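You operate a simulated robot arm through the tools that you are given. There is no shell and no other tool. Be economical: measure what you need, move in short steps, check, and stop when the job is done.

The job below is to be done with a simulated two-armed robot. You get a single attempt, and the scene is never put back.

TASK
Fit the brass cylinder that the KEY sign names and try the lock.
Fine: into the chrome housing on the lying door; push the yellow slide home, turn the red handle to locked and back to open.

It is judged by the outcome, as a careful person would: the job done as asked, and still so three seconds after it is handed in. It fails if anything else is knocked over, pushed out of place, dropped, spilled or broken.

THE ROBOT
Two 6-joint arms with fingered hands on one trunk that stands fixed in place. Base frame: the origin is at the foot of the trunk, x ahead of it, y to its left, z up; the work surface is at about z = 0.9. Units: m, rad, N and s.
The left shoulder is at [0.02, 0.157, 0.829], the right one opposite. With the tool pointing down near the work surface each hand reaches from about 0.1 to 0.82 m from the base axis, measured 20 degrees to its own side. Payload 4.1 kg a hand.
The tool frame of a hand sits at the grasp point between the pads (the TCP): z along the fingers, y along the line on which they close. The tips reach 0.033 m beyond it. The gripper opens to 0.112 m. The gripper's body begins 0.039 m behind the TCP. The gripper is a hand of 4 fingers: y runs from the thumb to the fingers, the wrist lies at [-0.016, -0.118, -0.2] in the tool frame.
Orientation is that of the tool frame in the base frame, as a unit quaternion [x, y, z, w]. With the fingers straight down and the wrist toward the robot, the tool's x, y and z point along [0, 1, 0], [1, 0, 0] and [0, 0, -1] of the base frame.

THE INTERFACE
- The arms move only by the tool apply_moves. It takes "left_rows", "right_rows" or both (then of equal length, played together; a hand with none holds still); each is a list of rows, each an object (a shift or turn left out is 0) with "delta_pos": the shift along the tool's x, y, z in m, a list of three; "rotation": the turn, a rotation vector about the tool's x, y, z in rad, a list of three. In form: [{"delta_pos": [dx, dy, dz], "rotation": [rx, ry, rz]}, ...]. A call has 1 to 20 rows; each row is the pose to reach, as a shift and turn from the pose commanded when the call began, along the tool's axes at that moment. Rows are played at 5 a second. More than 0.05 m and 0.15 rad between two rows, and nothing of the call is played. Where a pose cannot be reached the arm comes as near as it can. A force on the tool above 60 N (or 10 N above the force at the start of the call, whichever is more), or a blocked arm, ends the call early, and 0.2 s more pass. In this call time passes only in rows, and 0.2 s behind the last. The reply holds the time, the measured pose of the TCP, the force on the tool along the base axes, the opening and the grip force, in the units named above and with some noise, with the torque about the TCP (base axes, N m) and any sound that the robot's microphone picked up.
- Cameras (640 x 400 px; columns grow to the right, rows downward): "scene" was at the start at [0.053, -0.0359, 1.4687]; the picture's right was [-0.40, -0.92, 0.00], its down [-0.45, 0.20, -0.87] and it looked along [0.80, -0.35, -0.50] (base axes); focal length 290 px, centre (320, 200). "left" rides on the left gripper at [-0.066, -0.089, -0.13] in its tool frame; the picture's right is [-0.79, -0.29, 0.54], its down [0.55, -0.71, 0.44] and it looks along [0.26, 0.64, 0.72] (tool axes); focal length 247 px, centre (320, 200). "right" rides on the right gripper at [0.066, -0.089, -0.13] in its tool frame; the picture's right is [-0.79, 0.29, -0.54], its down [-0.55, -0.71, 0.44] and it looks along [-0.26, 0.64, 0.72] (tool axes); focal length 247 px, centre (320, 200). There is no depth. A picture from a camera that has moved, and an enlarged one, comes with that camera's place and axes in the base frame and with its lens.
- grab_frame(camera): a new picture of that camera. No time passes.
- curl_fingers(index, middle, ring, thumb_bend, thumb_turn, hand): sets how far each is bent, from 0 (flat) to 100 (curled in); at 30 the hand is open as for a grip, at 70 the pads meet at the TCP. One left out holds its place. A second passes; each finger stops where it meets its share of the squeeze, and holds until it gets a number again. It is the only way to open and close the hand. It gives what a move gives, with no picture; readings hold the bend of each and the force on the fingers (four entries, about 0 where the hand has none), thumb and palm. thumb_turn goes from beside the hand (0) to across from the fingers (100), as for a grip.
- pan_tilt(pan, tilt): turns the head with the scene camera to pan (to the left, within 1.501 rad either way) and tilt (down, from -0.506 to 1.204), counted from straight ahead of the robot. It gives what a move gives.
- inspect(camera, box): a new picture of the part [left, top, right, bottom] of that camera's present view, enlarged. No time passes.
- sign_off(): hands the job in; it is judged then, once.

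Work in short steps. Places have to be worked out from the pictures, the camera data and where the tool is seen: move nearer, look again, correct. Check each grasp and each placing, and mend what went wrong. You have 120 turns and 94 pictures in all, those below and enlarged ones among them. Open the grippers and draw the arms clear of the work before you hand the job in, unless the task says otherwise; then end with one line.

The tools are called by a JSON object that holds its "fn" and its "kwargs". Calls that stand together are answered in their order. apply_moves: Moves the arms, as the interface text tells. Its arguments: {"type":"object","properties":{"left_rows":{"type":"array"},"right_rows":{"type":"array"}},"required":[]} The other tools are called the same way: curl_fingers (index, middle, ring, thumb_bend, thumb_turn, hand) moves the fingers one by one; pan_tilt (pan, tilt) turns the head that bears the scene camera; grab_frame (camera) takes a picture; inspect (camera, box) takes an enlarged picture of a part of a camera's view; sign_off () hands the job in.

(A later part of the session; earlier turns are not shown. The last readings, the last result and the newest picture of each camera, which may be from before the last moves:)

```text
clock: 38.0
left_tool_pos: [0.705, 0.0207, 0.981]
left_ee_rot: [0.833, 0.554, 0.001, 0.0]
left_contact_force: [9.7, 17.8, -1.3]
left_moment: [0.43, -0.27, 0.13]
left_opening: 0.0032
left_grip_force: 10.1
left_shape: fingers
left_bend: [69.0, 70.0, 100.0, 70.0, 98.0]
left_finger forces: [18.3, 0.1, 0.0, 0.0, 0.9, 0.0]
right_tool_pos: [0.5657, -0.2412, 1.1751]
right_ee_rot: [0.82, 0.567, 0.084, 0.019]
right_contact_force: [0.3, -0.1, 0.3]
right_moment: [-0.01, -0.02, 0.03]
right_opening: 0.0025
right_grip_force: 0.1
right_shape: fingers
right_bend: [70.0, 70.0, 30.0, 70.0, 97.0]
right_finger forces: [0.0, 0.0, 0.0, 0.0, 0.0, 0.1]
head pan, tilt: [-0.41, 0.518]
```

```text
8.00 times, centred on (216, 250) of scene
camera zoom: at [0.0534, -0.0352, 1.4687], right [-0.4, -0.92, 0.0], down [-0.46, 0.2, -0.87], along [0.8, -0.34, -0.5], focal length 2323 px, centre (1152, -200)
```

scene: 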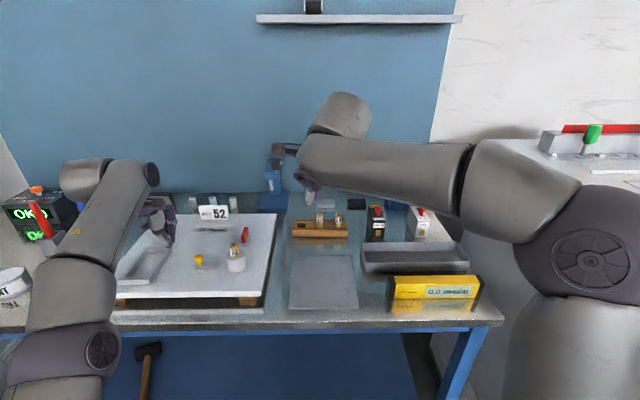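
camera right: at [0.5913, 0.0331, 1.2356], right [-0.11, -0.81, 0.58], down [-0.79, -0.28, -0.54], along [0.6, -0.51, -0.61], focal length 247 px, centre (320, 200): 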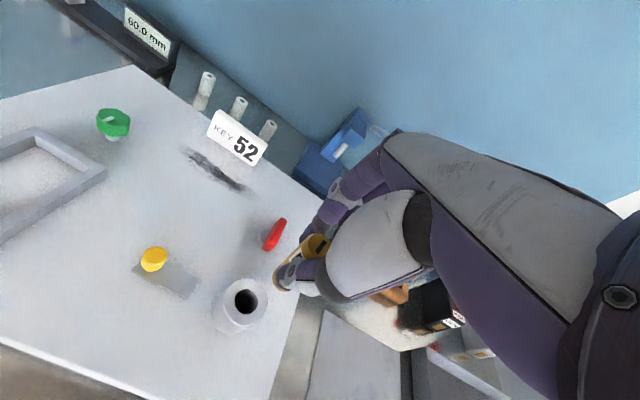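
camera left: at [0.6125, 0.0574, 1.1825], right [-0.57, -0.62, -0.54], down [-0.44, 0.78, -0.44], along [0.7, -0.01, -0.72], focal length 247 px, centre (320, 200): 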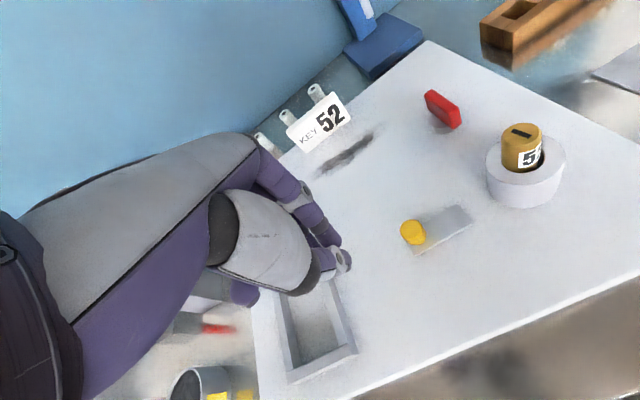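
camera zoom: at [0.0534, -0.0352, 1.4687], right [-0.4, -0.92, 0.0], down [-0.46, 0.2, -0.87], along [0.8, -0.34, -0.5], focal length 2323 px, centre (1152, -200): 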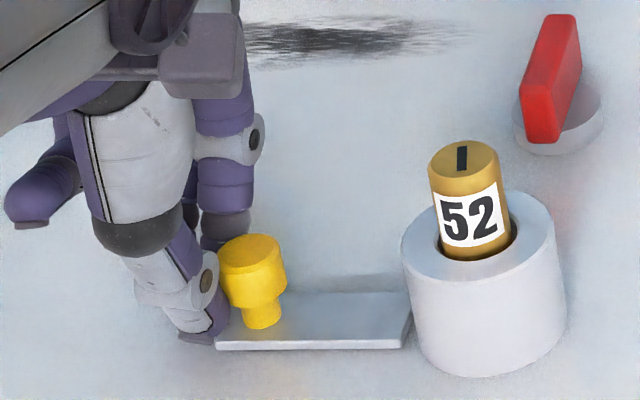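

The bolt plate's end is flush against the housing and stopped hard. I back the left hand off, raise it a little and check that the slide stays.

{"fn": "apply_moves", "kwargs": {"left_rows": [{"delta_pos": [0.015, 0, 0]}, {"delta_pos": [0.035, 0, -0.02]}, {"delta_pos": [0.045, -0.02, -0.06]}, {"delta_pos": [0.055, -0.05, -0.09]}, {"delta_pos": [0.065, -0.09, -0.11]}]}}

{"fn": "inspect", "kwargs": {"camera": "scene", "box": [176, 220, 272, 280]}}

{"fn": "grab_frame", "kwargs": {"camera": "left"}}

```text
clock: 39.2
left_tool_pos: [0.6453, 0.1149, 1.0922]
left_ee_rot: [0.834, 0.551, 0.0, 0.0]
left_contact_force: [0.6, -0.3, -1.5]
left_moment: [0.06, -0.01, 0.01]
left_opening: 0.0025
left_grip_force: 0.0
left_shape: fingers
left_bend: [70.0, 70.0, 100.0, 70.0, 98.0]
left_finger forces: [0.1, 0.0, 0.0, 0.0, 0.0, 0.1]
right_tool_pos: [0.5663, -0.2419, 1.1743]
right_ee_rot: [0.821, 0.565, 0.084, 0.018]
right_contact_force: [-0.2, 0.7, -0.2]
right_moment: [0.01, 0.03, -0.02]
right_opening: 0.0026
right_grip_force: 0.1
right_shape: fingers
right_bend: [70.0, 70.0, 30.0, 70.0, 97.0]
right_finger forces: [0.0, 0.1, 0.1, 0.0, 0.1, 0.0]
head pan, tilt: [-0.41, 0.518]
```

```text
6.67 times, centred on (224, 250) of scene
camera zoom: at [0.0535, -0.0363, 1.4686], right [-0.4, -0.92, 0.0], down [-0.46, 0.2, -0.87], along [0.8, -0.35, -0.5], focal length 1936 px, centre (960, -133)
```

zoom: 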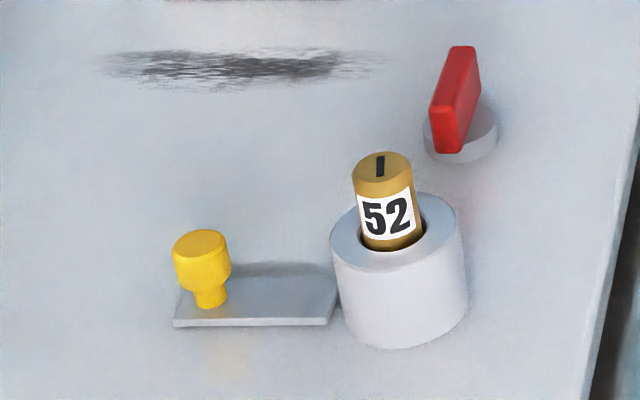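

```text
28 pictures are left
camera left: at [0.5377, 0.0885, 1.2213], right [-0.57, -0.62, -0.54], down [-0.44, 0.79, -0.44], along [0.69, -0.01, -0.72], focal length 247 px, centre (320, 200)
```

left: 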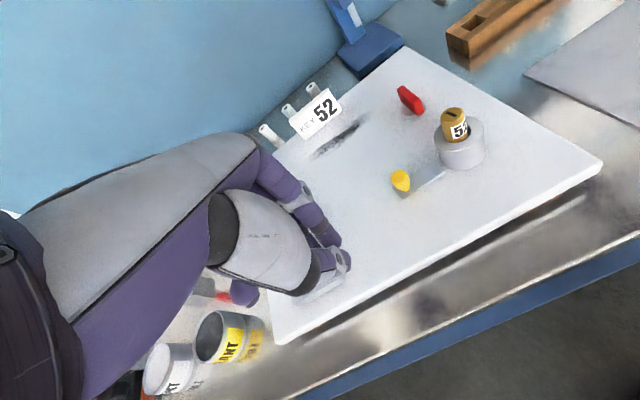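

The slide is home and stays. The red handle is a bar about 45 mm long pivoting near (0.775, -0.1075), top z≈0.97, currently lying along the away direction. I will turn it by pushing its near end with the right index and thumb, so I pose the right fingers and bring the hand to the bar's right side, high.

{"fn": "curl_fingers", "kwargs": {"hand": "right", "index": 70, "middle": 100, "ring": 100, "thumb_bend": 70}}

{"fn": "apply_moves", "kwargs": {"right_rows": [{"delta_pos": [0.0239, 0.0181, 0.0231], "rotation": [-0.012, -0.02, 0]}, {"delta_pos": [0.0479, 0.0362, 0.0462], "rotation": [-0.023, -0.04, 0]}, {"delta_pos": [0.0718, 0.0543, 0.0693], "rotation": [-0.035, -0.06, 0]}, {"delta_pos": [0.0957, 0.0723, 0.0923], "rotation": [-0.047, -0.08, 0]}, {"delta_pos": [0.1197, 0.0904, 0.1154], "rotation": [-0.058, -0.1, 0]}, {"delta_pos": [0.1436, 0.1085, 0.1385], "rotation": [-0.07, -0.12, 0]}]}}

{"fn": "inspect", "kwargs": {"camera": "left", "box": [340, 20, 532, 140]}}

{"fn": "grab_frame", "kwargs": {"camera": "right"}}

```text
clock: 40.2
left_tool_pos: [0.6459, 0.1143, 1.0915]
left_ee_rot: [0.834, 0.552, 0.0, 0.001]
left_contact_force: [0.3, 1.2, -0.1]
left_moment: [0.02, -0.02, 0.01]
left_opening: 0.0026
left_grip_force: 0.0
left_shape: fingers
left_bend: [70.0, 70.0, 100.0, 70.0, 98.0]
left_finger forces: [0.0, 0.0, 0.0, 0.0, 0.0, 0.0]
right_tool_pos: [0.5651, -0.2415, 1.1771]
right_ee_rot: [0.821, 0.564, 0.084, 0.018]
right_contact_force: [-0.4, 0.0, -1.0]
right_moment: [-0.03, 0.0, -0.01]
right_opening: 0.0021
right_grip_force: 0.0
right_shape: fingers
right_bend: [70.0, 100.0, 100.0, 70.0, 97.0]
right_finger forces: [0.0, 0.1, 0.0, 0.1, 0.0, 0.0]
head pan, tilt: [-0.41, 0.518]
```

```text
clock: 41.6
left_tool_pos: [0.6469, 0.1124, 1.0927]
left_ee_rot: [0.834, 0.552, 0.0, 0.001]
left_contact_force: [-0.9, -0.3, -0.3]
left_moment: [0.02, 0.0, 0.0]
left_opening: 0.0028
left_grip_force: 0.1
left_shape: fingers
left_bend: [70.0, 70.0, 100.0, 70.0, 98.0]
left_finger forces: [0.0, 0.0, 0.1, 0.0, 0.0, 0.0]
right_tool_pos: [0.7372, -0.1377, 1.0703]
right_ee_rot: [0.823, 0.56, 0.055, 0.08]
right_contact_force: [0.1, 0.6, 0.8]
right_moment: [0.04, -0.03, 0.02]
right_opening: 0.0024
right_grip_force: 0.1
right_shape: fingers
right_bend: [70.0, 100.0, 100.0, 70.0, 97.0]
right_finger forces: [0.0, 0.0, 0.0, 0.1, 0.0, 0.0]
head pan, tilt: [-0.41, 0.518]
```

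```text
3.33 times, centred on (436, 80) of left
camera zoom: at [0.537, 0.0884, 1.222], right [-0.57, -0.62, -0.54], down [-0.44, 0.79, -0.44], along [0.69, -0.01, -0.72], focal length 823 px, centre (-67, 600)
```

zoom: 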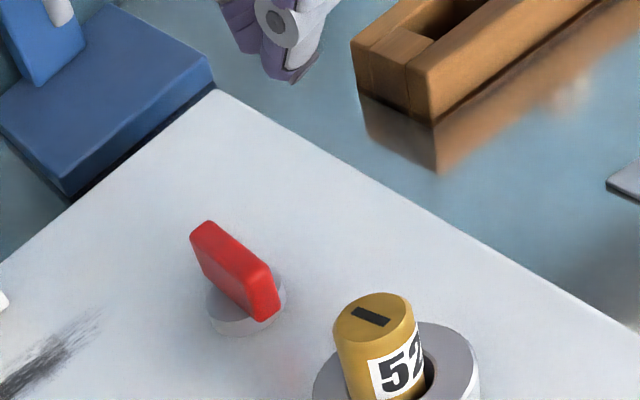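

```text
26 pictures are left
camera right: at [0.6568, -0.0357, 1.1816], right [-0.13, -0.8, 0.58], down [-0.77, -0.29, -0.57], along [0.62, -0.52, -0.58], focal length 247 px, centre (320, 200)
```

right: 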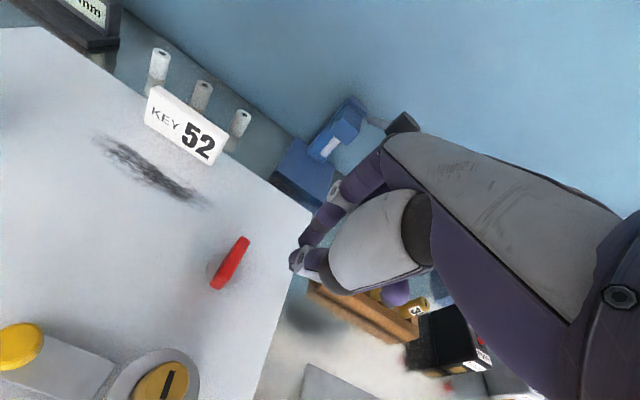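

Refined by triangulation, the bar is centred near (0.765, -0.107) with its top at z≈0.976. I lower the pinched tips to the right of its near end, TCP z≈0.99.

{"fn": "apply_moves", "kwargs": {"right_rows": [{"delta_pos": [-0.001, -0.0078, 0.026]}, {"delta_pos": [-0.002, -0.0156, 0.052]}, {"delta_pos": [-0.0028, -0.0234, 0.077]}]}}

{"fn": "inspect", "kwargs": {"camera": "left", "box": [360, 50, 488, 130]}}

{"fn": "inspect", "kwargs": {"camera": "right", "box": [180, 200, 340, 300]}}

```text
clock: 42.4
left_tool_pos: [0.6463, 0.1131, 1.0918]
left_ee_rot: [0.834, 0.552, 0.001, 0.001]
left_contact_force: [1.2, -0.2, 0.1]
left_moment: [-0.01, 0.0, 0.02]
left_opening: 0.0025
left_grip_force: 0.2
left_shape: fingers
left_bend: [70.0, 70.0, 100.0, 70.0, 98.0]
left_finger forces: [0.1, 0.2, 0.0, 0.1, 0.1, 0.1]
right_tool_pos: [0.7293, -0.137, 0.9901]
right_ee_rot: [0.823, 0.559, 0.055, 0.082]
right_contact_force: [1.3, 0.1, 0.3]
right_moment: [0.01, -0.01, 0.02]
right_opening: 0.0025
right_grip_force: 0.1
right_shape: fingers
right_bend: [70.0, 100.0, 100.0, 70.0, 97.0]
right_finger forces: [0.0, 0.0, 0.0, 0.0, 0.0, 0.0]
head pan, tilt: [-0.41, 0.518]
```

```text
5.00 times, centred on (424, 90) of left
camera zoom: at [0.5374, 0.0888, 1.2218], right [-0.57, -0.62, -0.54], down [-0.44, 0.79, -0.44], along [0.69, -0.01, -0.72], focal length 1235 px, centre (-200, 750)
```

zoom: 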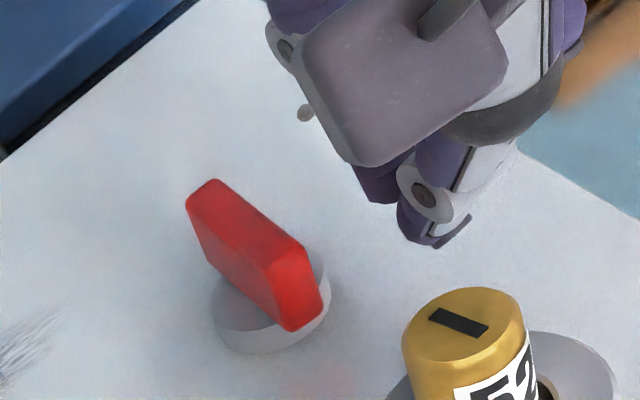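

```text
4.00 times, centred on (260, 250) of right
camera zoom: at [0.6486, -0.0352, 1.1009], right [-0.13, -0.8, 0.58], down [-0.77, -0.29, -0.56], along [0.62, -0.52, -0.58], focal length 988 px, centre (560, 0)
```

zoom: 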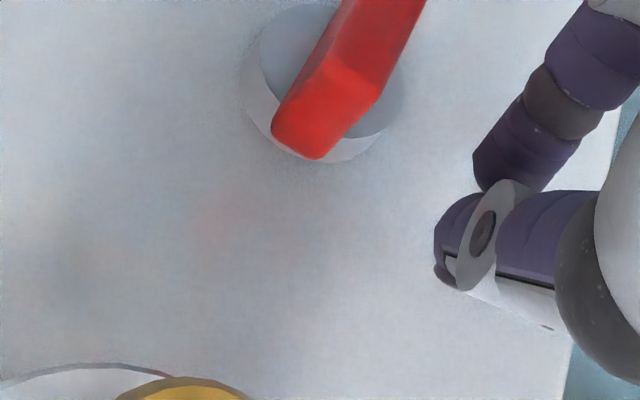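

The tips are about 12 mm to the right of the near end. I shift 5 mm nearer and push left (+x tool) by ~18 mm as a test of this turning direction.

{"fn": "apply_moves", "kwargs": {"right_rows": [{"delta_pos": [0.004, -0.005, 0]}, {"delta_pos": [0.008, -0.005, 0]}, {"delta_pos": [0.012, -0.005, 0]}, {"delta_pos": [0.015, -0.005, 0]}, {"delta_pos": [0.018, -0.005, 0]}]}}

{"fn": "inspect", "kwargs": {"camera": "right", "box": [180, 180, 340, 280]}}

```text
clock: 43.6
left_tool_pos: [0.6456, 0.113, 1.0915]
left_ee_rot: [0.834, 0.552, 0.001, 0.001]
left_contact_force: [0.1, -1.4, 0.2]
left_moment: [0.02, -0.01, -0.03]
left_opening: 0.0027
left_grip_force: 0.1
left_shape: fingers
left_bend: [70.0, 70.0, 100.0, 70.0, 98.0]
left_finger forces: [0.0, 0.1, 0.1, 0.1, 0.0, 0.0]
right_tool_pos: [0.7314, -0.119, 0.9895]
right_ee_rot: [0.823, 0.56, 0.055, 0.081]
right_contact_force: [-1.2, 0.4, 0.0]
right_moment: [0.0, -0.02, 0.0]
right_opening: 0.0025
right_grip_force: 0.1
right_shape: fingers
right_bend: [70.0, 100.0, 100.0, 70.0, 97.0]
right_finger forces: [0.0, 0.0, 0.0, 0.0, 0.0, 0.0]
head pan, tilt: [-0.41, 0.518]
```

```text
4.00 times, centred on (260, 230) of right
camera zoom: at [0.6507, -0.0167, 1.1001], right [-0.13, -0.8, 0.58], down [-0.77, -0.29, -0.56], along [0.62, -0.52, -0.58], focal length 988 px, centre (560, 80)
```

zoom: 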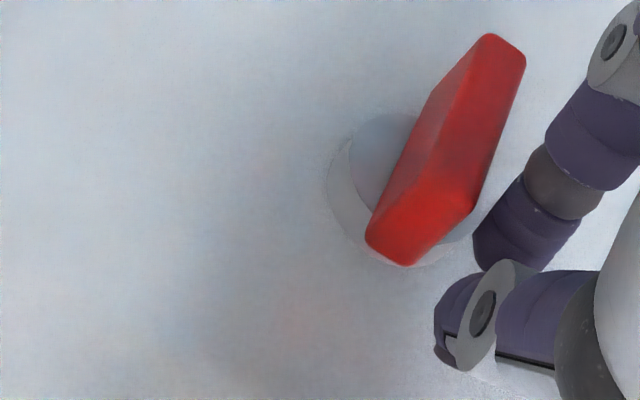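

No contact yet, and the index is now right beside the near end. I push on another 14 mm.

{"fn": "apply_moves", "kwargs": {"right_rows": [{"delta_pos": [0.004, 0, 0]}, {"delta_pos": [0.008, 0, 0]}, {"delta_pos": [0.011, 0, 0]}, {"delta_pos": [0.014, 0, 0]}]}}

{"fn": "inspect", "kwargs": {"camera": "right", "box": [180, 180, 340, 280]}}

```text
clock: 44.6
left_tool_pos: [0.6468, 0.1103, 1.0916]
left_ee_rot: [0.834, 0.551, 0.001, 0.001]
left_contact_force: [0.0, -0.1, 0.2]
left_moment: [0.02, 0.03, -0.01]
left_opening: 0.003
left_grip_force: 0.2
left_shape: fingers
left_bend: [70.0, 70.0, 100.0, 70.0, 98.0]
left_finger forces: [0.1, 0.0, 0.1, 0.0, 0.0, 0.0]
right_tool_pos: [0.736, -0.1127, 0.9889]
right_ee_rot: [0.826, 0.555, 0.052, 0.081]
right_contact_force: [-11.5, -29.2, 1.4]
right_moment: [-0.44, 0.1, -0.47]
right_opening: 0.0003
right_grip_force: 15.5
right_shape: fingers
right_bend: [70.0, 100.0, 100.0, 70.0, 97.0]
right_finger forces: [31.4, 0.0, 0.0, 0.1, 0.0, 0.1]
head pan, tilt: [-0.41, 0.518]
```

```text
4.00 times, centred on (260, 230) of right
camera zoom: at [0.6567, -0.009, 1.0998], right [-0.13, -0.8, 0.59], down [-0.78, -0.28, -0.56], along [0.61, -0.53, -0.58], focal length 988 px, centre (560, 80)
```

zoom: 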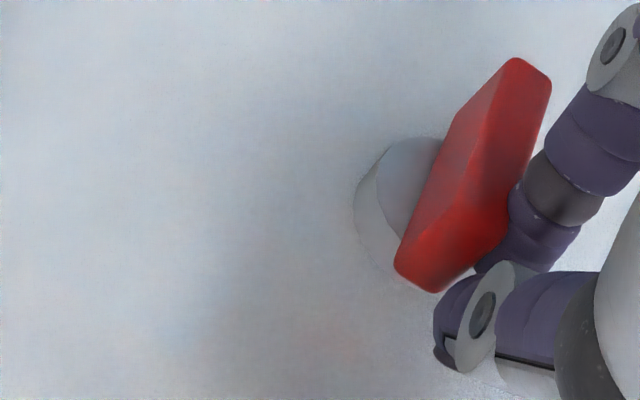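

Blocked at 31 N, but the contact sits near the bar's middle with little leverage. I back off, shift 9 mm toward the near end and push once more to judge this direction fairly.

{"fn": "apply_moves", "kwargs": {"right_rows": [{"delta_pos": [-0.012, 0, 0]}, {"delta_pos": [-0.012, -0.009, 0]}, {"delta_pos": [-0.007, -0.009, 0]}, {"delta_pos": [-0.003, -0.009, 0]}, {"delta_pos": [0.0, -0.009, 0]}]}}

{"fn": "inspect", "kwargs": {"camera": "right", "box": [180, 180, 340, 280]}}

```text
clock: 45.8
left_tool_pos: [0.6456, 0.1119, 1.0928]
left_ee_rot: [0.834, 0.552, 0.0, 0.001]
left_contact_force: [0.5, 1.4, 0.0]
left_moment: [0.01, -0.03, -0.04]
left_opening: 0.0027
left_grip_force: 0.1
left_shape: fingers
left_bend: [70.0, 70.0, 100.0, 70.0, 98.0]
left_finger forces: [0.0, 0.1, 0.0, 0.1, 0.1, 0.0]
right_tool_pos: [0.7281, -0.1085, 0.9892]
right_ee_rot: [0.826, 0.556, 0.053, 0.082]
right_contact_force: [-9.8, -31.2, 4.8]
right_moment: [-0.43, 0.05, -0.57]
right_opening: 0.0025
right_grip_force: 16.9
right_shape: fingers
right_bend: [70.0, 100.0, 100.0, 70.0, 97.0]
right_finger forces: [32.7, 0.1, 0.1, 0.0, 0.1, 0.0]
head pan, tilt: [-0.41, 0.518]
```

```text
4.00 times, centred on (260, 230) of right
camera zoom: at [0.6485, -0.0057, 1.0987], right [-0.13, -0.8, 0.59], down [-0.78, -0.28, -0.56], along [0.62, -0.53, -0.58], focal length 988 px, centre (560, 80)
```

zoom: 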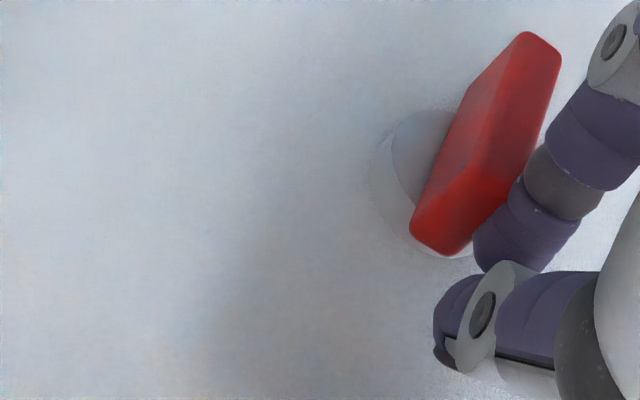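

This direction is firmly stopped even with good leverage, so the handle must turn the other way, near end to the right. I lift over the bar and come down on its left side.

{"fn": "apply_moves", "kwargs": {"right_rows": [{"delta_pos": [-0.01, 0, 0]}, {"delta_pos": [-0.01, 0.0048, -0.0245]}, {"delta_pos": [-0.008, 0.0097, -0.049]}, {"delta_pos": [0.02, 0.0097, -0.049]}, {"delta_pos": [0.048, 0.0097, -0.049]}, {"delta_pos": [0.048, 0.0048, -0.0245]}, {"delta_pos": [0.048, 0, 0]}]}}

{"fn": "inspect", "kwargs": {"camera": "right", "box": [220, 180, 380, 280]}}

{"fn": "inspect", "kwargs": {"camera": "left", "box": [340, 40, 500, 160]}}

```text
clock: 47.4
left_tool_pos: [0.6462, 0.1127, 1.0918]
left_ee_rot: [0.834, 0.552, 0.0, 0.0]
left_contact_force: [-0.6, 0.5, 0.0]
left_moment: [-0.02, 0.02, -0.03]
left_opening: 0.0028
left_grip_force: 0.0
left_shape: fingers
left_bend: [70.0, 70.0, 100.0, 70.0, 98.0]
left_finger forces: [0.1, 0.0, 0.0, 0.0, 0.0, 0.0]
right_tool_pos: [0.7461, -0.0593, 0.9877]
right_ee_rot: [0.823, 0.56, 0.056, 0.08]
right_contact_force: [0.4, -0.3, -0.5]
right_moment: [0.0, -0.02, 0.0]
right_opening: 0.0024
right_grip_force: 0.0
right_shape: fingers
right_bend: [70.0, 100.0, 100.0, 70.0, 97.0]
right_finger forces: [0.0, 0.0, 0.0, 0.0, 0.0, 0.0]
head pan, tilt: [-0.41, 0.518]
```

```text
4.00 times, centred on (300, 230) of right
camera zoom: at [0.6649, 0.0438, 1.0985], right [-0.13, -0.8, 0.58], down [-0.77, -0.29, -0.57], along [0.62, -0.52, -0.58], focal length 988 px, centre (400, 80)
```

zoom: 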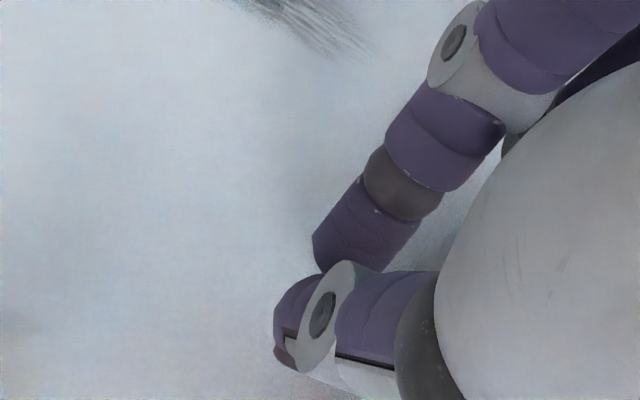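

```text
3.33 times, centred on (420, 100) of left
camera zoom: at [0.5373, 0.0888, 1.2218], right [-0.57, -0.62, -0.54], down [-0.44, 0.79, -0.44], along [0.69, -0.01, -0.72], focal length 823 px, centre (-13, 533)
```

zoom: 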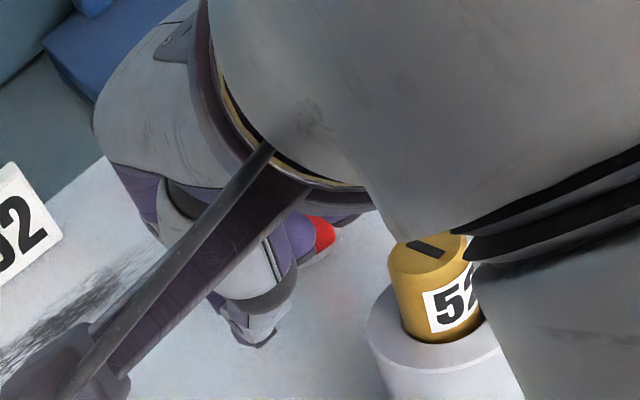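

The pinch is on the bar's left side, about 2 cm away. I push to the right (−x tool) along a slight arc.

{"fn": "apply_moves", "kwargs": {"right_rows": [{"delta_pos": [-0.007, 0.003, 0]}, {"delta_pos": [-0.014, 0.003, 0]}, {"delta_pos": [-0.02, 0.003, 0]}, {"delta_pos": [-0.025, 0.002, 0]}, {"delta_pos": [-0.03, 0.0, 0]}, {"delta_pos": [-0.034, -0.002, 0]}, {"delta_pos": [-0.038, -0.003, 0]}]}}

{"fn": "grab_frame", "kwargs": {"camera": "left"}}

```text
clock: 49.0
left_tool_pos: [0.6451, 0.1138, 1.0923]
left_ee_rot: [0.834, 0.552, 0.001, 0.0]
left_contact_force: [-0.5, 0.9, -0.5]
left_moment: [0.03, -0.02, 0.03]
left_opening: 0.0026
left_grip_force: 0.2
left_shape: fingers
left_bend: [70.0, 70.0, 100.0, 70.0, 98.0]
left_finger forces: [0.0, 0.0, 0.1, 0.0, 0.0, 0.0]
right_tool_pos: [0.7291, -0.0923, 0.988]
right_ee_rot: [0.823, 0.559, 0.055, 0.081]
right_contact_force: [0.1, 1.8, 0.6]
right_moment: [0.01, -0.04, 0.03]
right_opening: 0.003
right_grip_force: 0.5
right_shape: fingers
right_bend: [70.0, 100.0, 100.0, 70.0, 97.0]
right_finger forces: [1.3, 0.0, 0.0, 0.0, 0.0, 0.0]
head pan, tilt: [-0.41, 0.518]
```

```text
18 pictures are left
camera left: at [0.5375, 0.0889, 1.2217], right [-0.57, -0.62, -0.54], down [-0.44, 0.79, -0.44], along [0.69, -0.01, -0.72], focal length 247 px, centre (320, 200)
```

left: 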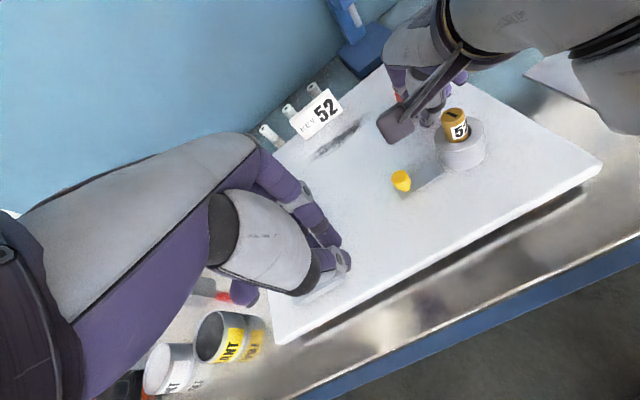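

The tips slid past the near end close to the housing, where space is tight. It is better to push the far end to the left, which is the same turning direction and well away from the cylinder. I lift over and come down to the right of the far end.

{"fn": "apply_moves", "kwargs": {"right_rows": [{"delta_pos": [0, 0.0048, -0.0245]}, {"delta_pos": [0, 0.0097, -0.049]}, {"delta_pos": [-0.015, 0.0295, -0.045]}, {"delta_pos": [-0.0306, 0.0494, -0.0411]}, {"delta_pos": [-0.0306, 0.0446, -0.0166]}, {"delta_pos": [-0.0306, 0.0397, 0.0079]}]}}

{"fn": "inspect", "kwargs": {"camera": "right", "box": [200, 180, 360, 280]}}

```text
clock: 50.4
left_tool_pos: [0.647, 0.1127, 1.0914]
left_ee_rot: [0.834, 0.552, 0.0, 0.001]
left_contact_force: [-1.0, 0.3, -0.2]
left_moment: [0.0, 0.01, 0.05]
left_opening: 0.0029
left_grip_force: 0.0
left_shape: fingers
left_bend: [70.0, 70.0, 100.0, 70.0, 98.0]
left_finger forces: [0.1, 0.0, 0.0, 0.0, 0.1, 0.1]
right_tool_pos: [0.7562, -0.1365, 0.9866]
right_ee_rot: [0.822, 0.56, 0.056, 0.081]
right_contact_force: [-0.8, -0.6, 0.3]
right_moment: [0.02, -0.07, 0.02]
right_opening: 0.0021
right_grip_force: 0.0
right_shape: fingers
right_bend: [70.0, 100.0, 100.0, 70.0, 97.0]
right_finger forces: [0.1, 0.1, 0.0, 0.0, 0.0, 0.0]
head pan, tilt: [-0.41, 0.518]
```

```text
4.00 times, centred on (280, 230) of right
camera zoom: at [0.6749, -0.0342, 1.0982], right [-0.13, -0.8, 0.58], down [-0.77, -0.29, -0.57], along [0.62, -0.52, -0.58], focal length 988 px, centre (480, 80)
```

zoom: 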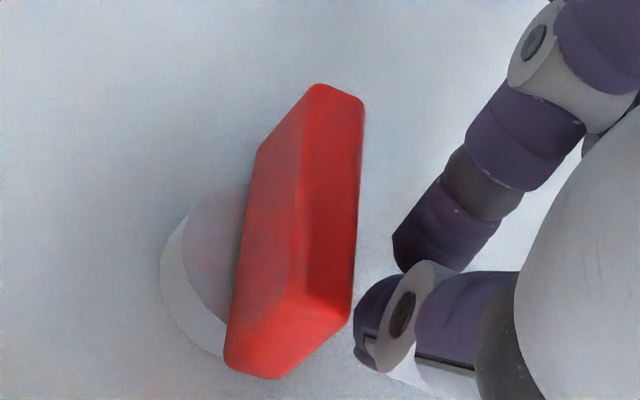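

The bar has already turned about 15° that way, so this is the right direction. I shift 10 mm further out and push the far end left along an arc.

{"fn": "apply_moves", "kwargs": {"right_rows": [{"delta_pos": [0, 0.01, 0.002]}, {"delta_pos": [0.007, 0.01, 0.002]}, {"delta_pos": [0.014, 0.01, 0.002]}, {"delta_pos": [0.02, 0.01, 0.002]}, {"delta_pos": [0.025, 0.0115, 0.002]}, {"delta_pos": [0.03, 0.013, 0.0025]}, {"delta_pos": [0.035, 0.013, 0.0025]}, {"delta_pos": [0.04, 0.012, 0.002]}]}}

{"fn": "inspect", "kwargs": {"camera": "right", "box": [200, 180, 360, 280]}}

```text
clock: 52.2
left_tool_pos: [0.6447, 0.1132, 1.0924]
left_ee_rot: [0.833, 0.553, 0.001, 0.0]
left_contact_force: [-0.3, -0.1, -0.4]
left_moment: [0.03, 0.0, 0.02]
left_opening: 0.0028
left_grip_force: 0.1
left_shape: fingers
left_bend: [70.0, 70.0, 100.0, 70.0, 98.0]
left_finger forces: [0.0, 0.0, 0.1, 0.1, 0.1, 0.1]
right_tool_pos: [0.7837, -0.1001, 0.9901]
right_ee_rot: [0.822, 0.561, 0.06, 0.08]
right_contact_force: [12.3, -11.0, 18.3]
right_moment: [-0.06, -0.06, 0.01]
right_opening: 0.0
right_grip_force: 14.0
right_shape: fingers
right_bend: [67.0, 100.0, 100.0, 76.0, 100.0]
right_finger forces: [0.0, 0.0, 0.0, 0.1, 27.9, 0.0]
head pan, tilt: [-0.41, 0.518]
```

```text
4.00 times, centred on (280, 230) of right
camera zoom: at [0.7005, 0.0012, 1.1008], right [-0.13, -0.8, 0.58], down [-0.77, -0.29, -0.57], along [0.63, -0.52, -0.58], focal length 988 px, centre (480, 80)
```

zoom: 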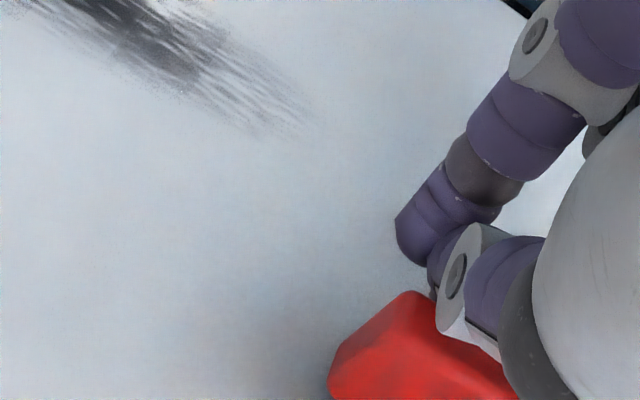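

The bar has swung round by roughly 75–90°, and the thumb is now riding against it. I lift straight up and look.

{"fn": "apply_moves", "kwargs": {"right_rows": [{"delta_pos": [0.0, 0.008, -0.025]}, {"delta_pos": [0.0, 0.0116, -0.06]}, {"delta_pos": [-0.02, -0.01, -0.1]}]}}

{"fn": "inspect", "kwargs": {"camera": "right", "box": [140, 200, 300, 320]}}

{"fn": "inspect", "kwargs": {"camera": "left", "box": [340, 50, 500, 170]}}

```text
clock: 53.0
left_tool_pos: [0.6466, 0.114, 1.0911]
left_ee_rot: [0.833, 0.553, 0.001, 0.001]
left_contact_force: [0.9, -0.1, -0.4]
left_moment: [-0.02, 0.03, 0.01]
left_opening: 0.0029
left_grip_force: 0.0
left_shape: fingers
left_bend: [70.0, 70.0, 100.0, 70.0, 98.0]
left_finger forces: [0.0, 0.0, 0.1, 0.1, 0.0, 0.1]
right_tool_pos: [0.7487, -0.1074, 1.0841]
right_ee_rot: [0.822, 0.561, 0.052, 0.08]
right_contact_force: [0.5, 0.3, 0.1]
right_moment: [-0.02, 0.03, 0.0]
right_opening: 0.0024
right_grip_force: 0.0
right_shape: fingers
right_bend: [70.0, 100.0, 100.0, 70.0, 98.0]
right_finger forces: [0.0, 0.1, 0.0, 0.0, 0.1, 0.0]
right hand out of reach, approached as far as the arm can: row 2
head pan, tilt: [-0.41, 0.518]
```

```text
3.33 times, centred on (220, 260) of right
camera zoom: at [0.6685, -0.0058, 1.1941], right [-0.12, -0.8, 0.59], down [-0.78, -0.29, -0.56], along [0.62, -0.52, -0.59], focal length 823 px, centre (653, 0)
```

zoom: 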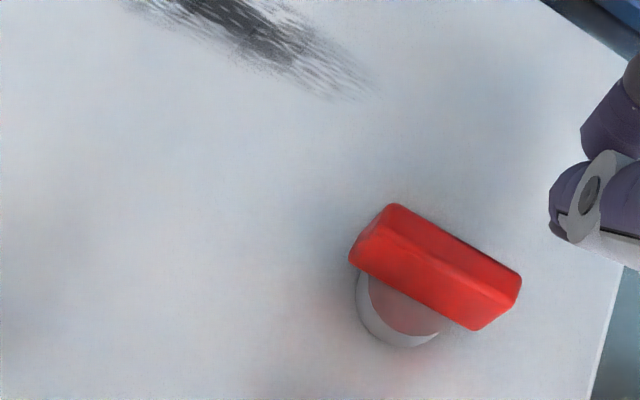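

```text
3.33 times, centred on (420, 110) of left
camera zoom: at [0.5379, 0.0889, 1.2215], right [-0.57, -0.62, -0.54], down [-0.44, 0.79, -0.44], along [0.69, -0.01, -0.72], focal length 823 px, centre (-13, 500)
```

zoom: 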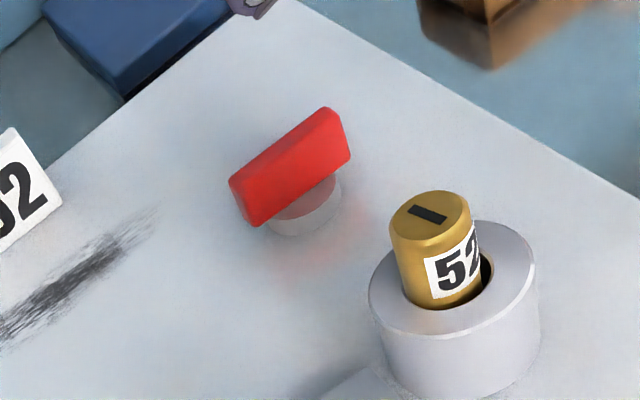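

The bar now lies exactly across (90°), and my last reading had 15–28 N pressing it against its stop, so it is locked. To return it I push its right end back toward the robot from the far side. First I go above that spot, then down.

{"fn": "apply_moves", "kwargs": {"right_rows": [{"delta_pos": [-0.005, 0.0141, 0.0257]}, {"delta_pos": [-0.0097, 0.0283, 0.0514]}, {"delta_pos": [-0.0097, 0.0235, 0.076]}, {"delta_pos": [-0.0097, 0.0186, 0.1005]}]}}

{"fn": "inspect", "kwargs": {"camera": "right", "box": [200, 180, 360, 300]}}

```text
clock: 54.0
left_tool_pos: [0.6447, 0.1116, 1.0918]
left_ee_rot: [0.834, 0.552, 0.001, 0.0]
left_contact_force: [-0.4, 1.5, 0.4]
left_moment: [0.0, -0.02, -0.03]
left_opening: 0.0027
left_grip_force: 0.1
left_shape: fingers
left_bend: [70.0, 70.0, 100.0, 70.0, 98.0]
left_finger forces: [0.0, 0.0, 0.0, 0.1, 0.1, 0.0]
right_tool_pos: [0.7894, -0.1307, 0.9915]
right_ee_rot: [0.823, 0.559, 0.055, 0.08]
right_contact_force: [0.7, 0.7, 0.1]
right_moment: [0.01, -0.02, 0.01]
right_opening: 0.0026
right_grip_force: 0.0
right_shape: fingers
right_bend: [70.0, 100.0, 100.0, 70.0, 98.0]
right_finger forces: [0.0, 0.0, 0.0, 0.1, 0.0, 0.1]
right hand out of reach, approached as far as the arm can: row 3, 4
head pan, tilt: [-0.41, 0.518]
```

```text
3.33 times, centred on (280, 240) of right
camera zoom: at [0.7091, -0.0288, 1.1026], right [-0.13, -0.8, 0.58], down [-0.77, -0.29, -0.56], along [0.62, -0.52, -0.58], focal length 823 px, centre (453, 67)
```

zoom: 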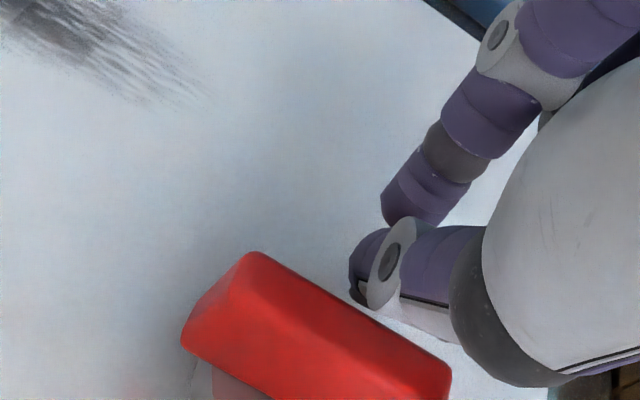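

The thumb is behind the bar but near its middle. I shift 15 mm to the right and then draw toward the robot along an arc to swing the right end round.

{"fn": "apply_moves", "kwargs": {"right_rows": [{"delta_pos": [-0.008, 0, 0]}, {"delta_pos": [-0.015, -0.0, 0]}, {"delta_pos": [-0.015, -0.0078, -0.0016]}, {"delta_pos": [-0.015, -0.0157, -0.0031]}, {"delta_pos": [-0.016, -0.0206, -0.0041]}, {"delta_pos": [-0.018, -0.0255, -0.005]}, {"delta_pos": [-0.02, -0.0304, -0.006]}, {"delta_pos": [-0.0215, -0.0353, -0.007]}, {"delta_pos": [-0.0215, -0.0402, -0.008]}]}}

{"fn": "inspect", "kwargs": {"camera": "right", "box": [180, 160, 340, 280]}}

```text
clock: 56.0
left_tool_pos: [0.6453, 0.1133, 1.0917]
left_ee_rot: [0.834, 0.552, 0.001, 0.001]
left_contact_force: [0.3, -0.2, 0.3]
left_moment: [-0.05, -0.01, 0.03]
left_opening: 0.0029
left_grip_force: 0.0
left_shape: fingers
left_bend: [70.0, 70.0, 100.0, 70.0, 98.0]
left_finger forces: [0.0, 0.0, 0.1, 0.0, 0.1, 0.0]
right_tool_pos: [0.7845, -0.1299, 1.0023]
right_ee_rot: [0.822, 0.561, 0.055, 0.08]
right_contact_force: [-0.2, 0.5, -0.1]
right_moment: [-0.01, -0.03, 0.01]
right_opening: 0.0024
right_grip_force: 0.1
right_shape: fingers
right_bend: [70.0, 100.0, 100.0, 70.0, 98.0]
right_finger forces: [0.0, 0.0, 0.0, 0.0, 0.1, 0.0]
right hand out of reach, approached as far as the arm can: row 1, 2, 3, 4, 5, 6, 7, 8, 9
head pan, tilt: [-0.41, 0.518]
```

```text
3.33 times, centred on (260, 220) of right
camera zoom: at [0.7053, -0.0282, 1.1148], right [-0.13, -0.8, 0.58], down [-0.77, -0.29, -0.56], along [0.62, -0.52, -0.58], focal length 823 px, centre (520, 133)
```

zoom: 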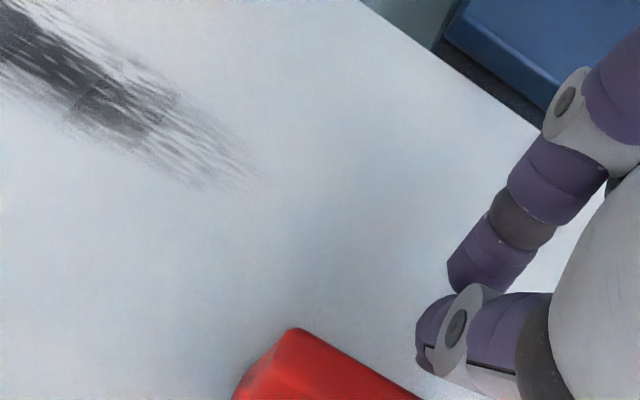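

The arm reported out of reach and hardly followed, so it is probably in a poor joint configuration. I back up and slightly right to a known-good area before trying again.

{"fn": "apply_moves", "kwargs": {"right_rows": [{"delta_pos": [-0.004, 0, -0.015]}, {"delta_pos": [-0.012, 0, -0.0287]}, {"delta_pos": [-0.024, -0.0007, -0.0287]}]}}

```text
clock: 56.8
left_tool_pos: [0.6454, 0.1126, 1.0934]
left_ee_rot: [0.834, 0.552, 0.0, 0.0]
left_contact_force: [0.0, 0.5, 0.6]
left_moment: [-0.04, 0.01, 0.01]
left_opening: 0.003
left_grip_force: 0.1
left_shape: fingers
left_bend: [70.0, 70.0, 100.0, 70.0, 98.0]
left_finger forces: [0.0, 0.0, 0.0, 0.0, 0.0, 0.0]
right_tool_pos: [0.7795, -0.1505, 1.0342]
right_ee_rot: [0.823, 0.56, 0.053, 0.08]
right_contact_force: [0.2, 0.4, 0.3]
right_moment: [0.02, -0.02, -0.01]
right_opening: 0.0027
right_grip_force: 0.0
right_shape: fingers
right_bend: [70.0, 100.0, 100.0, 70.0, 98.0]
right_finger forces: [0.0, 0.0, 0.0, 0.0, 0.0, 0.0]
right hand out of reach, approached as far as the arm can: row 3
head pan, tilt: [-0.41, 0.518]
```

The hand recovered. I add 0.1 rad more outward tilt for reach margin and descend behind the bar's right end.

{"fn": "apply_moves", "kwargs": {"right_rows": [{"delta_pos": [0.004, 0, 0], "rotation": [-0.05, 0, 0]}, {"delta_pos": [0.0084, -0.004, 0.015], "rotation": [-0.1, 0, 0]}, {"delta_pos": [0.0084, -0.008, 0.03], "rotation": [-0.1, 0, 0]}, {"delta_pos": [0.0084, -0.0118, 0.0425], "rotation": [-0.1, 0, 0]}]}}

{"fn": "inspect", "kwargs": {"camera": "right", "box": [200, 180, 360, 300]}}

```text
clock: 57.8
left_tool_pos: [0.6459, 0.1122, 1.0916]
left_ee_rot: [0.834, 0.552, 0.001, 0.0]
left_contact_force: [-0.5, 0.7, 0.0]
left_moment: [0.06, 0.02, -0.06]
left_opening: 0.0028
left_grip_force: 0.0
left_shape: fingers
left_bend: [70.0, 70.0, 100.0, 70.0, 98.0]
left_finger forces: [0.0, 0.0, 0.1, 0.0, 0.0, 0.0]
right_tool_pos: [0.8091, -0.1355, 0.9964]
right_ee_rot: [0.818, 0.557, 0.083, 0.121]
right_contact_force: [-0.1, -0.5, 0.4]
right_moment: [0.03, 0.04, -0.01]
right_opening: 0.0025
right_grip_force: 0.1
right_shape: fingers
right_bend: [70.0, 100.0, 100.0, 70.0, 98.0]
right_finger forces: [0.0, 0.0, 0.0, 0.0, 0.1, 0.0]
right hand out of reach, approached as far as the arm can: row 1, 2, 3, 4
head pan, tilt: [-0.41, 0.518]
```

```text
3.33 times, centred on (280, 240) of right
camera zoom: at [0.7177, -0.0297, 1.0962], right [-0.18, -0.78, 0.6], down [-0.72, -0.31, -0.62], along [0.67, -0.54, -0.5], focal length 823 px, centre (453, 67)
```

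zoom: 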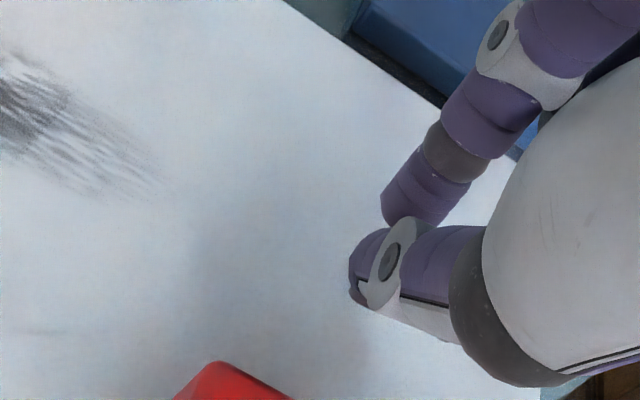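

The extra tilt made it worse; the arm ended 3 cm further out. I raise and go to a smaller tilt of about 0.1 instead, aiming above the same spot.

{"fn": "apply_moves", "kwargs": {"right_rows": [{"delta_pos": [-0.003, -0.002, -0.018], "rotation": [0.06, 0, 0]}, {"delta_pos": [-0.009, -0.007, -0.035], "rotation": [0.13, 0, 0]}, {"delta_pos": [-0.0155, -0.0122, -0.0391], "rotation": [0.19, 0, 0]}]}}

```text
clock: 58.6
left_tool_pos: [0.646, 0.1132, 1.0911]
left_ee_rot: [0.834, 0.552, 0.0, 0.001]
left_contact_force: [-0.4, 0.2, -0.2]
left_moment: [-0.02, 0.01, 0.02]
left_opening: 0.0031
left_grip_force: 0.1
left_shape: fingers
left_bend: [70.0, 70.0, 100.0, 70.0, 98.0]
left_finger forces: [0.1, 0.0, 0.1, 0.0, 0.0, 0.1]
right_tool_pos: [0.765, -0.1369, 1.0252]
right_ee_rot: [0.825, 0.563, 0.029, 0.044]
right_contact_force: [0.4, -0.4, -0.5]
right_moment: [-0.02, 0.0, 0.02]
right_opening: 0.0025
right_grip_force: 0.1
right_shape: fingers
right_bend: [70.0, 100.0, 100.0, 70.0, 98.0]
right_finger forces: [0.1, 0.1, 0.0, 0.1, 0.1, 0.0]
right hand out of reach, approached as far as the arm can: row 2, 3
head pan, tilt: [-0.41, 0.518]
```

Reach at this height limits it to x≈0.765. I move outward with a slight tilt first, while lowering gradually, and read the result.

{"fn": "apply_moves", "kwargs": {"right_rows": [{"delta_pos": [0.001, 0.008, 0.006], "rotation": [-0.03, 0, 0]}, {"delta_pos": [0.0018, 0.0165, 0.01], "rotation": [-0.05, 0, 0]}]}}

```text
clock: 59.2
left_tool_pos: [0.6463, 0.1119, 1.0917]
left_ee_rot: [0.833, 0.553, 0.001, 0.0]
left_contact_force: [0.4, 0.6, 1.0]
left_moment: [-0.02, 0.0, 0.01]
left_opening: 0.0029
left_grip_force: 0.1
left_shape: fingers
left_bend: [70.0, 70.0, 100.0, 70.0, 98.0]
left_finger forces: [0.0, 0.0, 0.0, 0.0, 0.1, 0.0]
right_tool_pos: [0.7818, -0.1419, 1.0167]
right_ee_rot: [0.824, 0.561, 0.044, 0.064]
right_contact_force: [-0.2, 0.7, 0.8]
right_moment: [-0.01, 0.02, 0.01]
right_opening: 0.0028
right_grip_force: 0.0
right_shape: fingers
right_bend: [70.0, 100.0, 100.0, 70.0, 98.0]
right_finger forces: [0.0, 0.0, 0.0, 0.0, 0.1, 0.0]
head pan, tilt: [-0.41, 0.518]
```

Exactly where I want it. I descend behind the right end and draw it toward the robot along the arc.

{"fn": "apply_moves", "kwargs": {"right_rows": [{"delta_pos": [0, -0.0021, 0.0134]}, {"delta_pos": [0, -0.0042, 0.0267]}, {"delta_pos": [0, -0.0121, 0.0255]}, {"delta_pos": [0, -0.02, 0.0242]}, {"delta_pos": [-0.001, -0.0249, 0.0235]}, {"delta_pos": [-0.003, -0.0299, 0.0227]}, {"delta_pos": [-0.005, -0.0348, 0.0219]}, {"delta_pos": [-0.0065, -0.0398, 0.0212]}, {"delta_pos": [-0.0065, -0.0447, 0.0204]}]}}

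{"fn": "inspect", "kwargs": {"camera": "right", "box": [200, 160, 360, 280]}}

```text
clock: 61.2
left_tool_pos: [0.6461, 0.1131, 1.0929]
left_ee_rot: [0.834, 0.552, 0.0, 0.001]
left_contact_force: [0.5, -1.0, 0.0]
left_moment: [-0.01, 0.01, 0.01]
left_opening: 0.0027
left_grip_force: 0.0
left_shape: fingers
left_bend: [70.0, 70.0, 100.0, 70.0, 98.0]
left_finger forces: [0.1, 0.1, 0.0, 0.0, 0.0, 0.1]
right_tool_pos: [0.7413, -0.1327, 0.9889]
right_ee_rot: [0.824, 0.561, 0.044, 0.064]
right_contact_force: [0.1, -0.5, 0.7]
right_moment: [0.02, -0.03, 0.0]
right_opening: 0.0024
right_grip_force: 0.0
right_shape: fingers
right_bend: [70.0, 100.0, 100.0, 70.0, 98.0]
right_finger forces: [0.0, 0.1, 0.0, 0.0, 0.0, 0.0]
head pan, tilt: [-0.41, 0.518]
```

```text
3.33 times, centred on (280, 220) of right
camera zoom: at [0.6647, -0.0328, 1.1049], right [-0.1, -0.81, 0.58], down [-0.79, -0.28, -0.54], along [0.6, -0.51, -0.61], focal length 823 px, centre (453, 133)
```

zoom: 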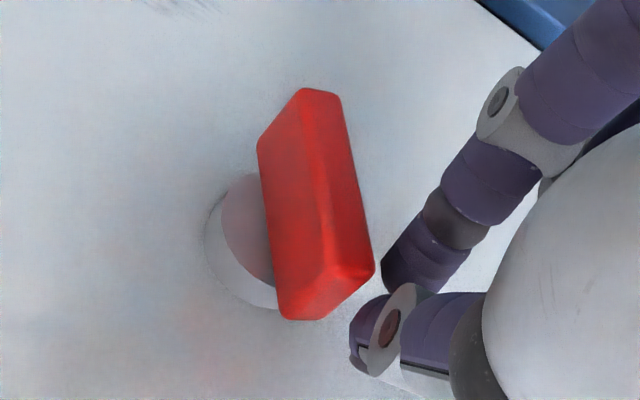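

The bar swung back to within about 25° of open. I now push its near end left, finishing at the stop I felt earlier.

{"fn": "apply_moves", "kwargs": {"right_rows": [{"delta_pos": [-0.003, -0.01, -0.0015]}, {"delta_pos": [0.003, -0.012, -0.002]}, {"delta_pos": [0.008, -0.015, -0.002]}, {"delta_pos": [0.012, -0.018, -0.0025]}, {"delta_pos": [0.016, -0.019, -0.003]}, {"delta_pos": [0.0195, -0.019, -0.003]}]}}

{"fn": "inspect", "kwargs": {"camera": "right", "box": [200, 160, 360, 280]}}

```text
clock: 62.6
left_tool_pos: [0.6446, 0.1123, 1.0923]
left_ee_rot: [0.834, 0.551, 0.0, 0.001]
left_contact_force: [-0.1, -0.7, 0.7]
left_moment: [-0.03, -0.04, -0.04]
left_opening: 0.0029
left_grip_force: 0.0
left_shape: fingers
left_bend: [70.0, 70.0, 100.0, 70.0, 98.0]
left_finger forces: [0.1, 0.0, 0.1, 0.0, 0.0, 0.1]
right_tool_pos: [0.7294, -0.1107, 0.9898]
right_ee_rot: [0.825, 0.559, 0.043, 0.065]
right_contact_force: [-3.5, -12.6, 0.1]
right_moment: [-0.2, 0.08, -0.18]
right_opening: 0.0014
right_grip_force: 6.7
right_shape: fingers
right_bend: [70.0, 100.0, 100.0, 70.0, 98.0]
right_finger forces: [13.1, 0.0, 0.1, 0.0, 0.0, 0.1]
head pan, tilt: [-0.41, 0.518]
```

```text
3.33 times, centred on (280, 220) of right
camera zoom: at [0.6539, -0.0097, 1.1046], right [-0.11, -0.81, 0.58], down [-0.8, -0.28, -0.54], along [0.6, -0.52, -0.61], focal length 823 px, centre (453, 133)
```

zoom: 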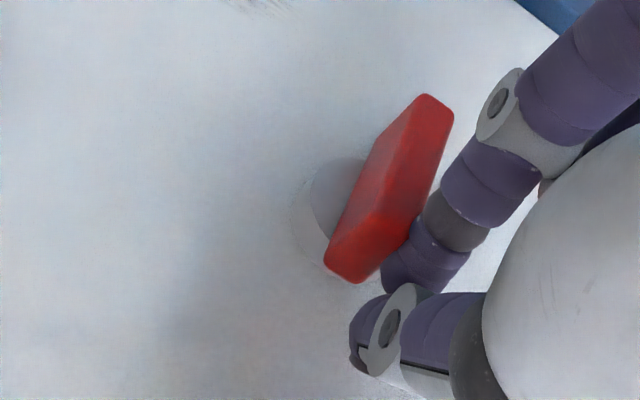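

The handle is back against its open stop, seen as 13 N and its original orientation. I back both hands off and away.

{"fn": "apply_moves", "kwargs": {"right_rows": [{"delta_pos": [-0.012, 0, 0]}, {"delta_pos": [-0.014, 0.006, -0.04]}, {"delta_pos": [-0.014, 0.012, -0.08]}, {"delta_pos": [-0.05, -0.01, -0.1]}, {"delta_pos": [-0.085, -0.04, -0.11]}, {"delta_pos": [-0.12, -0.07, -0.12]}, {"delta_pos": [-0.15, -0.1, -0.13]}, {"delta_pos": [-0.165, -0.14, -0.14]}], "left_rows": [{"delta_pos": [0, 0, -0.02]}, {"delta_pos": [0, 0, -0.05]}, {"delta_pos": [0.01, -0.03, -0.08]}, {"delta_pos": [0.02, -0.06, -0.1]}, {"delta_pos": [0.03, -0.1, -0.11]}, {"delta_pos": [0.04, -0.14, -0.12]}, {"delta_pos": [0.05, -0.18, -0.13]}, {"delta_pos": [0.05, -0.21, -0.14]}]}}

{"fn": "curl_fingers", "kwargs": {"hand": "right", "index": 30, "middle": 30, "ring": 30, "thumb_bend": 30}}

{"fn": "curl_fingers", "kwargs": {"hand": "left", "index": 30, "middle": 30, "ring": 30, "thumb_bend": 30}}

{"fn": "inspect", "kwargs": {"camera": "scene", "box": [120, 190, 280, 290]}}

{"fn": "grab_frame", "kwargs": {"camera": "scene"}}

```text
clock: 64.4
left_tool_pos: [0.4722, 0.2415, 1.2312]
left_ee_rot: [0.834, 0.552, 0.0, 0.0]
left_contact_force: [0.6, 0.4, -1.5]
left_moment: [-0.08, 0.04, -0.01]
left_opening: 0.0028
left_grip_force: 0.1
left_shape: fingers
left_bend: [70.0, 70.0, 100.0, 70.0, 98.0]
left_finger forces: [0.0, 0.0, 0.0, 0.0, 0.0, 0.0]
right_tool_pos: [0.5207, -0.2032, 1.1071]
right_ee_rot: [0.824, 0.561, 0.043, 0.063]
right_contact_force: [0.9, 0.4, -0.1]
right_moment: [0.0, 0.04, 0.0]
right_opening: 0.0024
right_grip_force: 0.0
right_shape: fingers
right_bend: [70.0, 100.0, 100.0, 70.0, 98.0]
right_finger forces: [0.0, 0.0, 0.0, 0.0, 0.0, 0.0]
head pan, tilt: [-0.41, 0.518]
```

```text
clock: 65.4
left_tool_pos: [0.4714, 0.2423, 1.2311]
left_ee_rot: [0.834, 0.552, 0.001, 0.001]
left_contact_force: [0.8, 0.0, 0.0]
left_moment: [-0.02, 0.0, -0.01]
left_opening: 0.0029
left_grip_force: 0.1
left_shape: fingers
left_bend: [70.0, 70.0, 100.0, 70.0, 98.0]
left_finger forces: [0.1, 0.1, 0.0, 0.0, 0.1, 0.0]
right_tool_pos: [0.5193, -0.2039, 1.1078]
right_ee_rot: [0.824, 0.561, 0.044, 0.064]
right_contact_force: [0.3, 0.6, -0.3]
right_moment: [-0.02, 0.03, 0.02]
right_opening: 0.1121
right_grip_force: 0.0
right_shape: fingers
right_bend: [30.0, 30.0, 30.0, 30.0, 98.0]
right_finger forces: [0.1, 0.0, 0.0, 0.0, 0.0, 0.0]
head pan, tilt: [-0.41, 0.518]
```

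```text
clock: 66.4
left_tool_pos: [0.4722, 0.2414, 1.2316]
left_ee_rot: [0.834, 0.552, 0.001, 0.0]
left_contact_force: [-0.1, 0.1, -0.2]
left_moment: [0.0, 0.03, -0.05]
left_opening: 0.1123
left_grip_force: 0.2
left_shape: fingers
left_bend: [30.0, 30.0, 30.0, 30.0, 98.0]
left_finger forces: [0.0, 0.0, 0.1, 0.1, 0.1, 0.1]
right_tool_pos: [0.5211, -0.2016, 1.1082]
right_ee_rot: [0.824, 0.561, 0.044, 0.064]
right_contact_force: [-0.5, -0.5, 0.6]
right_moment: [-0.01, -0.01, 0.0]
right_opening: 0.1124
right_grip_force: 0.2
right_shape: fingers
right_bend: [30.0, 30.0, 30.0, 30.0, 98.0]
right_finger forces: [0.1, 0.0, 0.0, 0.0, 0.0, 0.0]
head pan, tilt: [-0.41, 0.518]
```

```text
4.00 times, centred on (200, 240) of scene
camera zoom: at [0.053, -0.0359, 1.4687], right [-0.4, -0.92, 0.0], down [-0.45, 0.2, -0.87], along [0.8, -0.35, -0.5], focal length 1161 px, centre (800, 40)
```

zoom: 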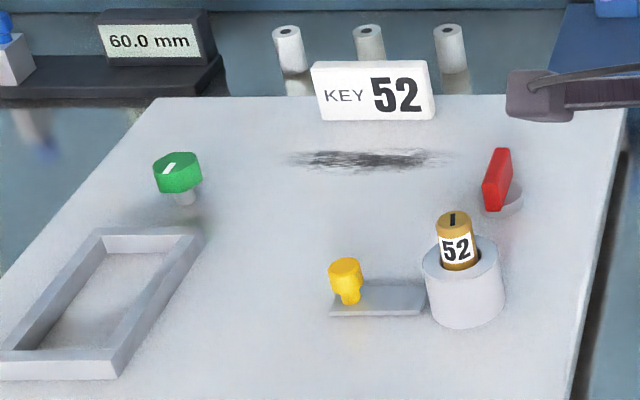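

```text
7 pictures are left
```

scene: 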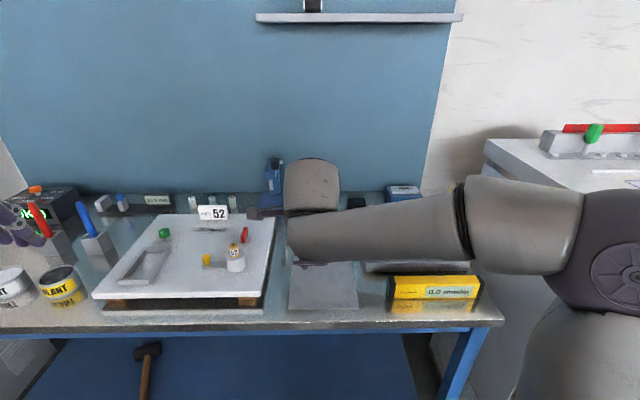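

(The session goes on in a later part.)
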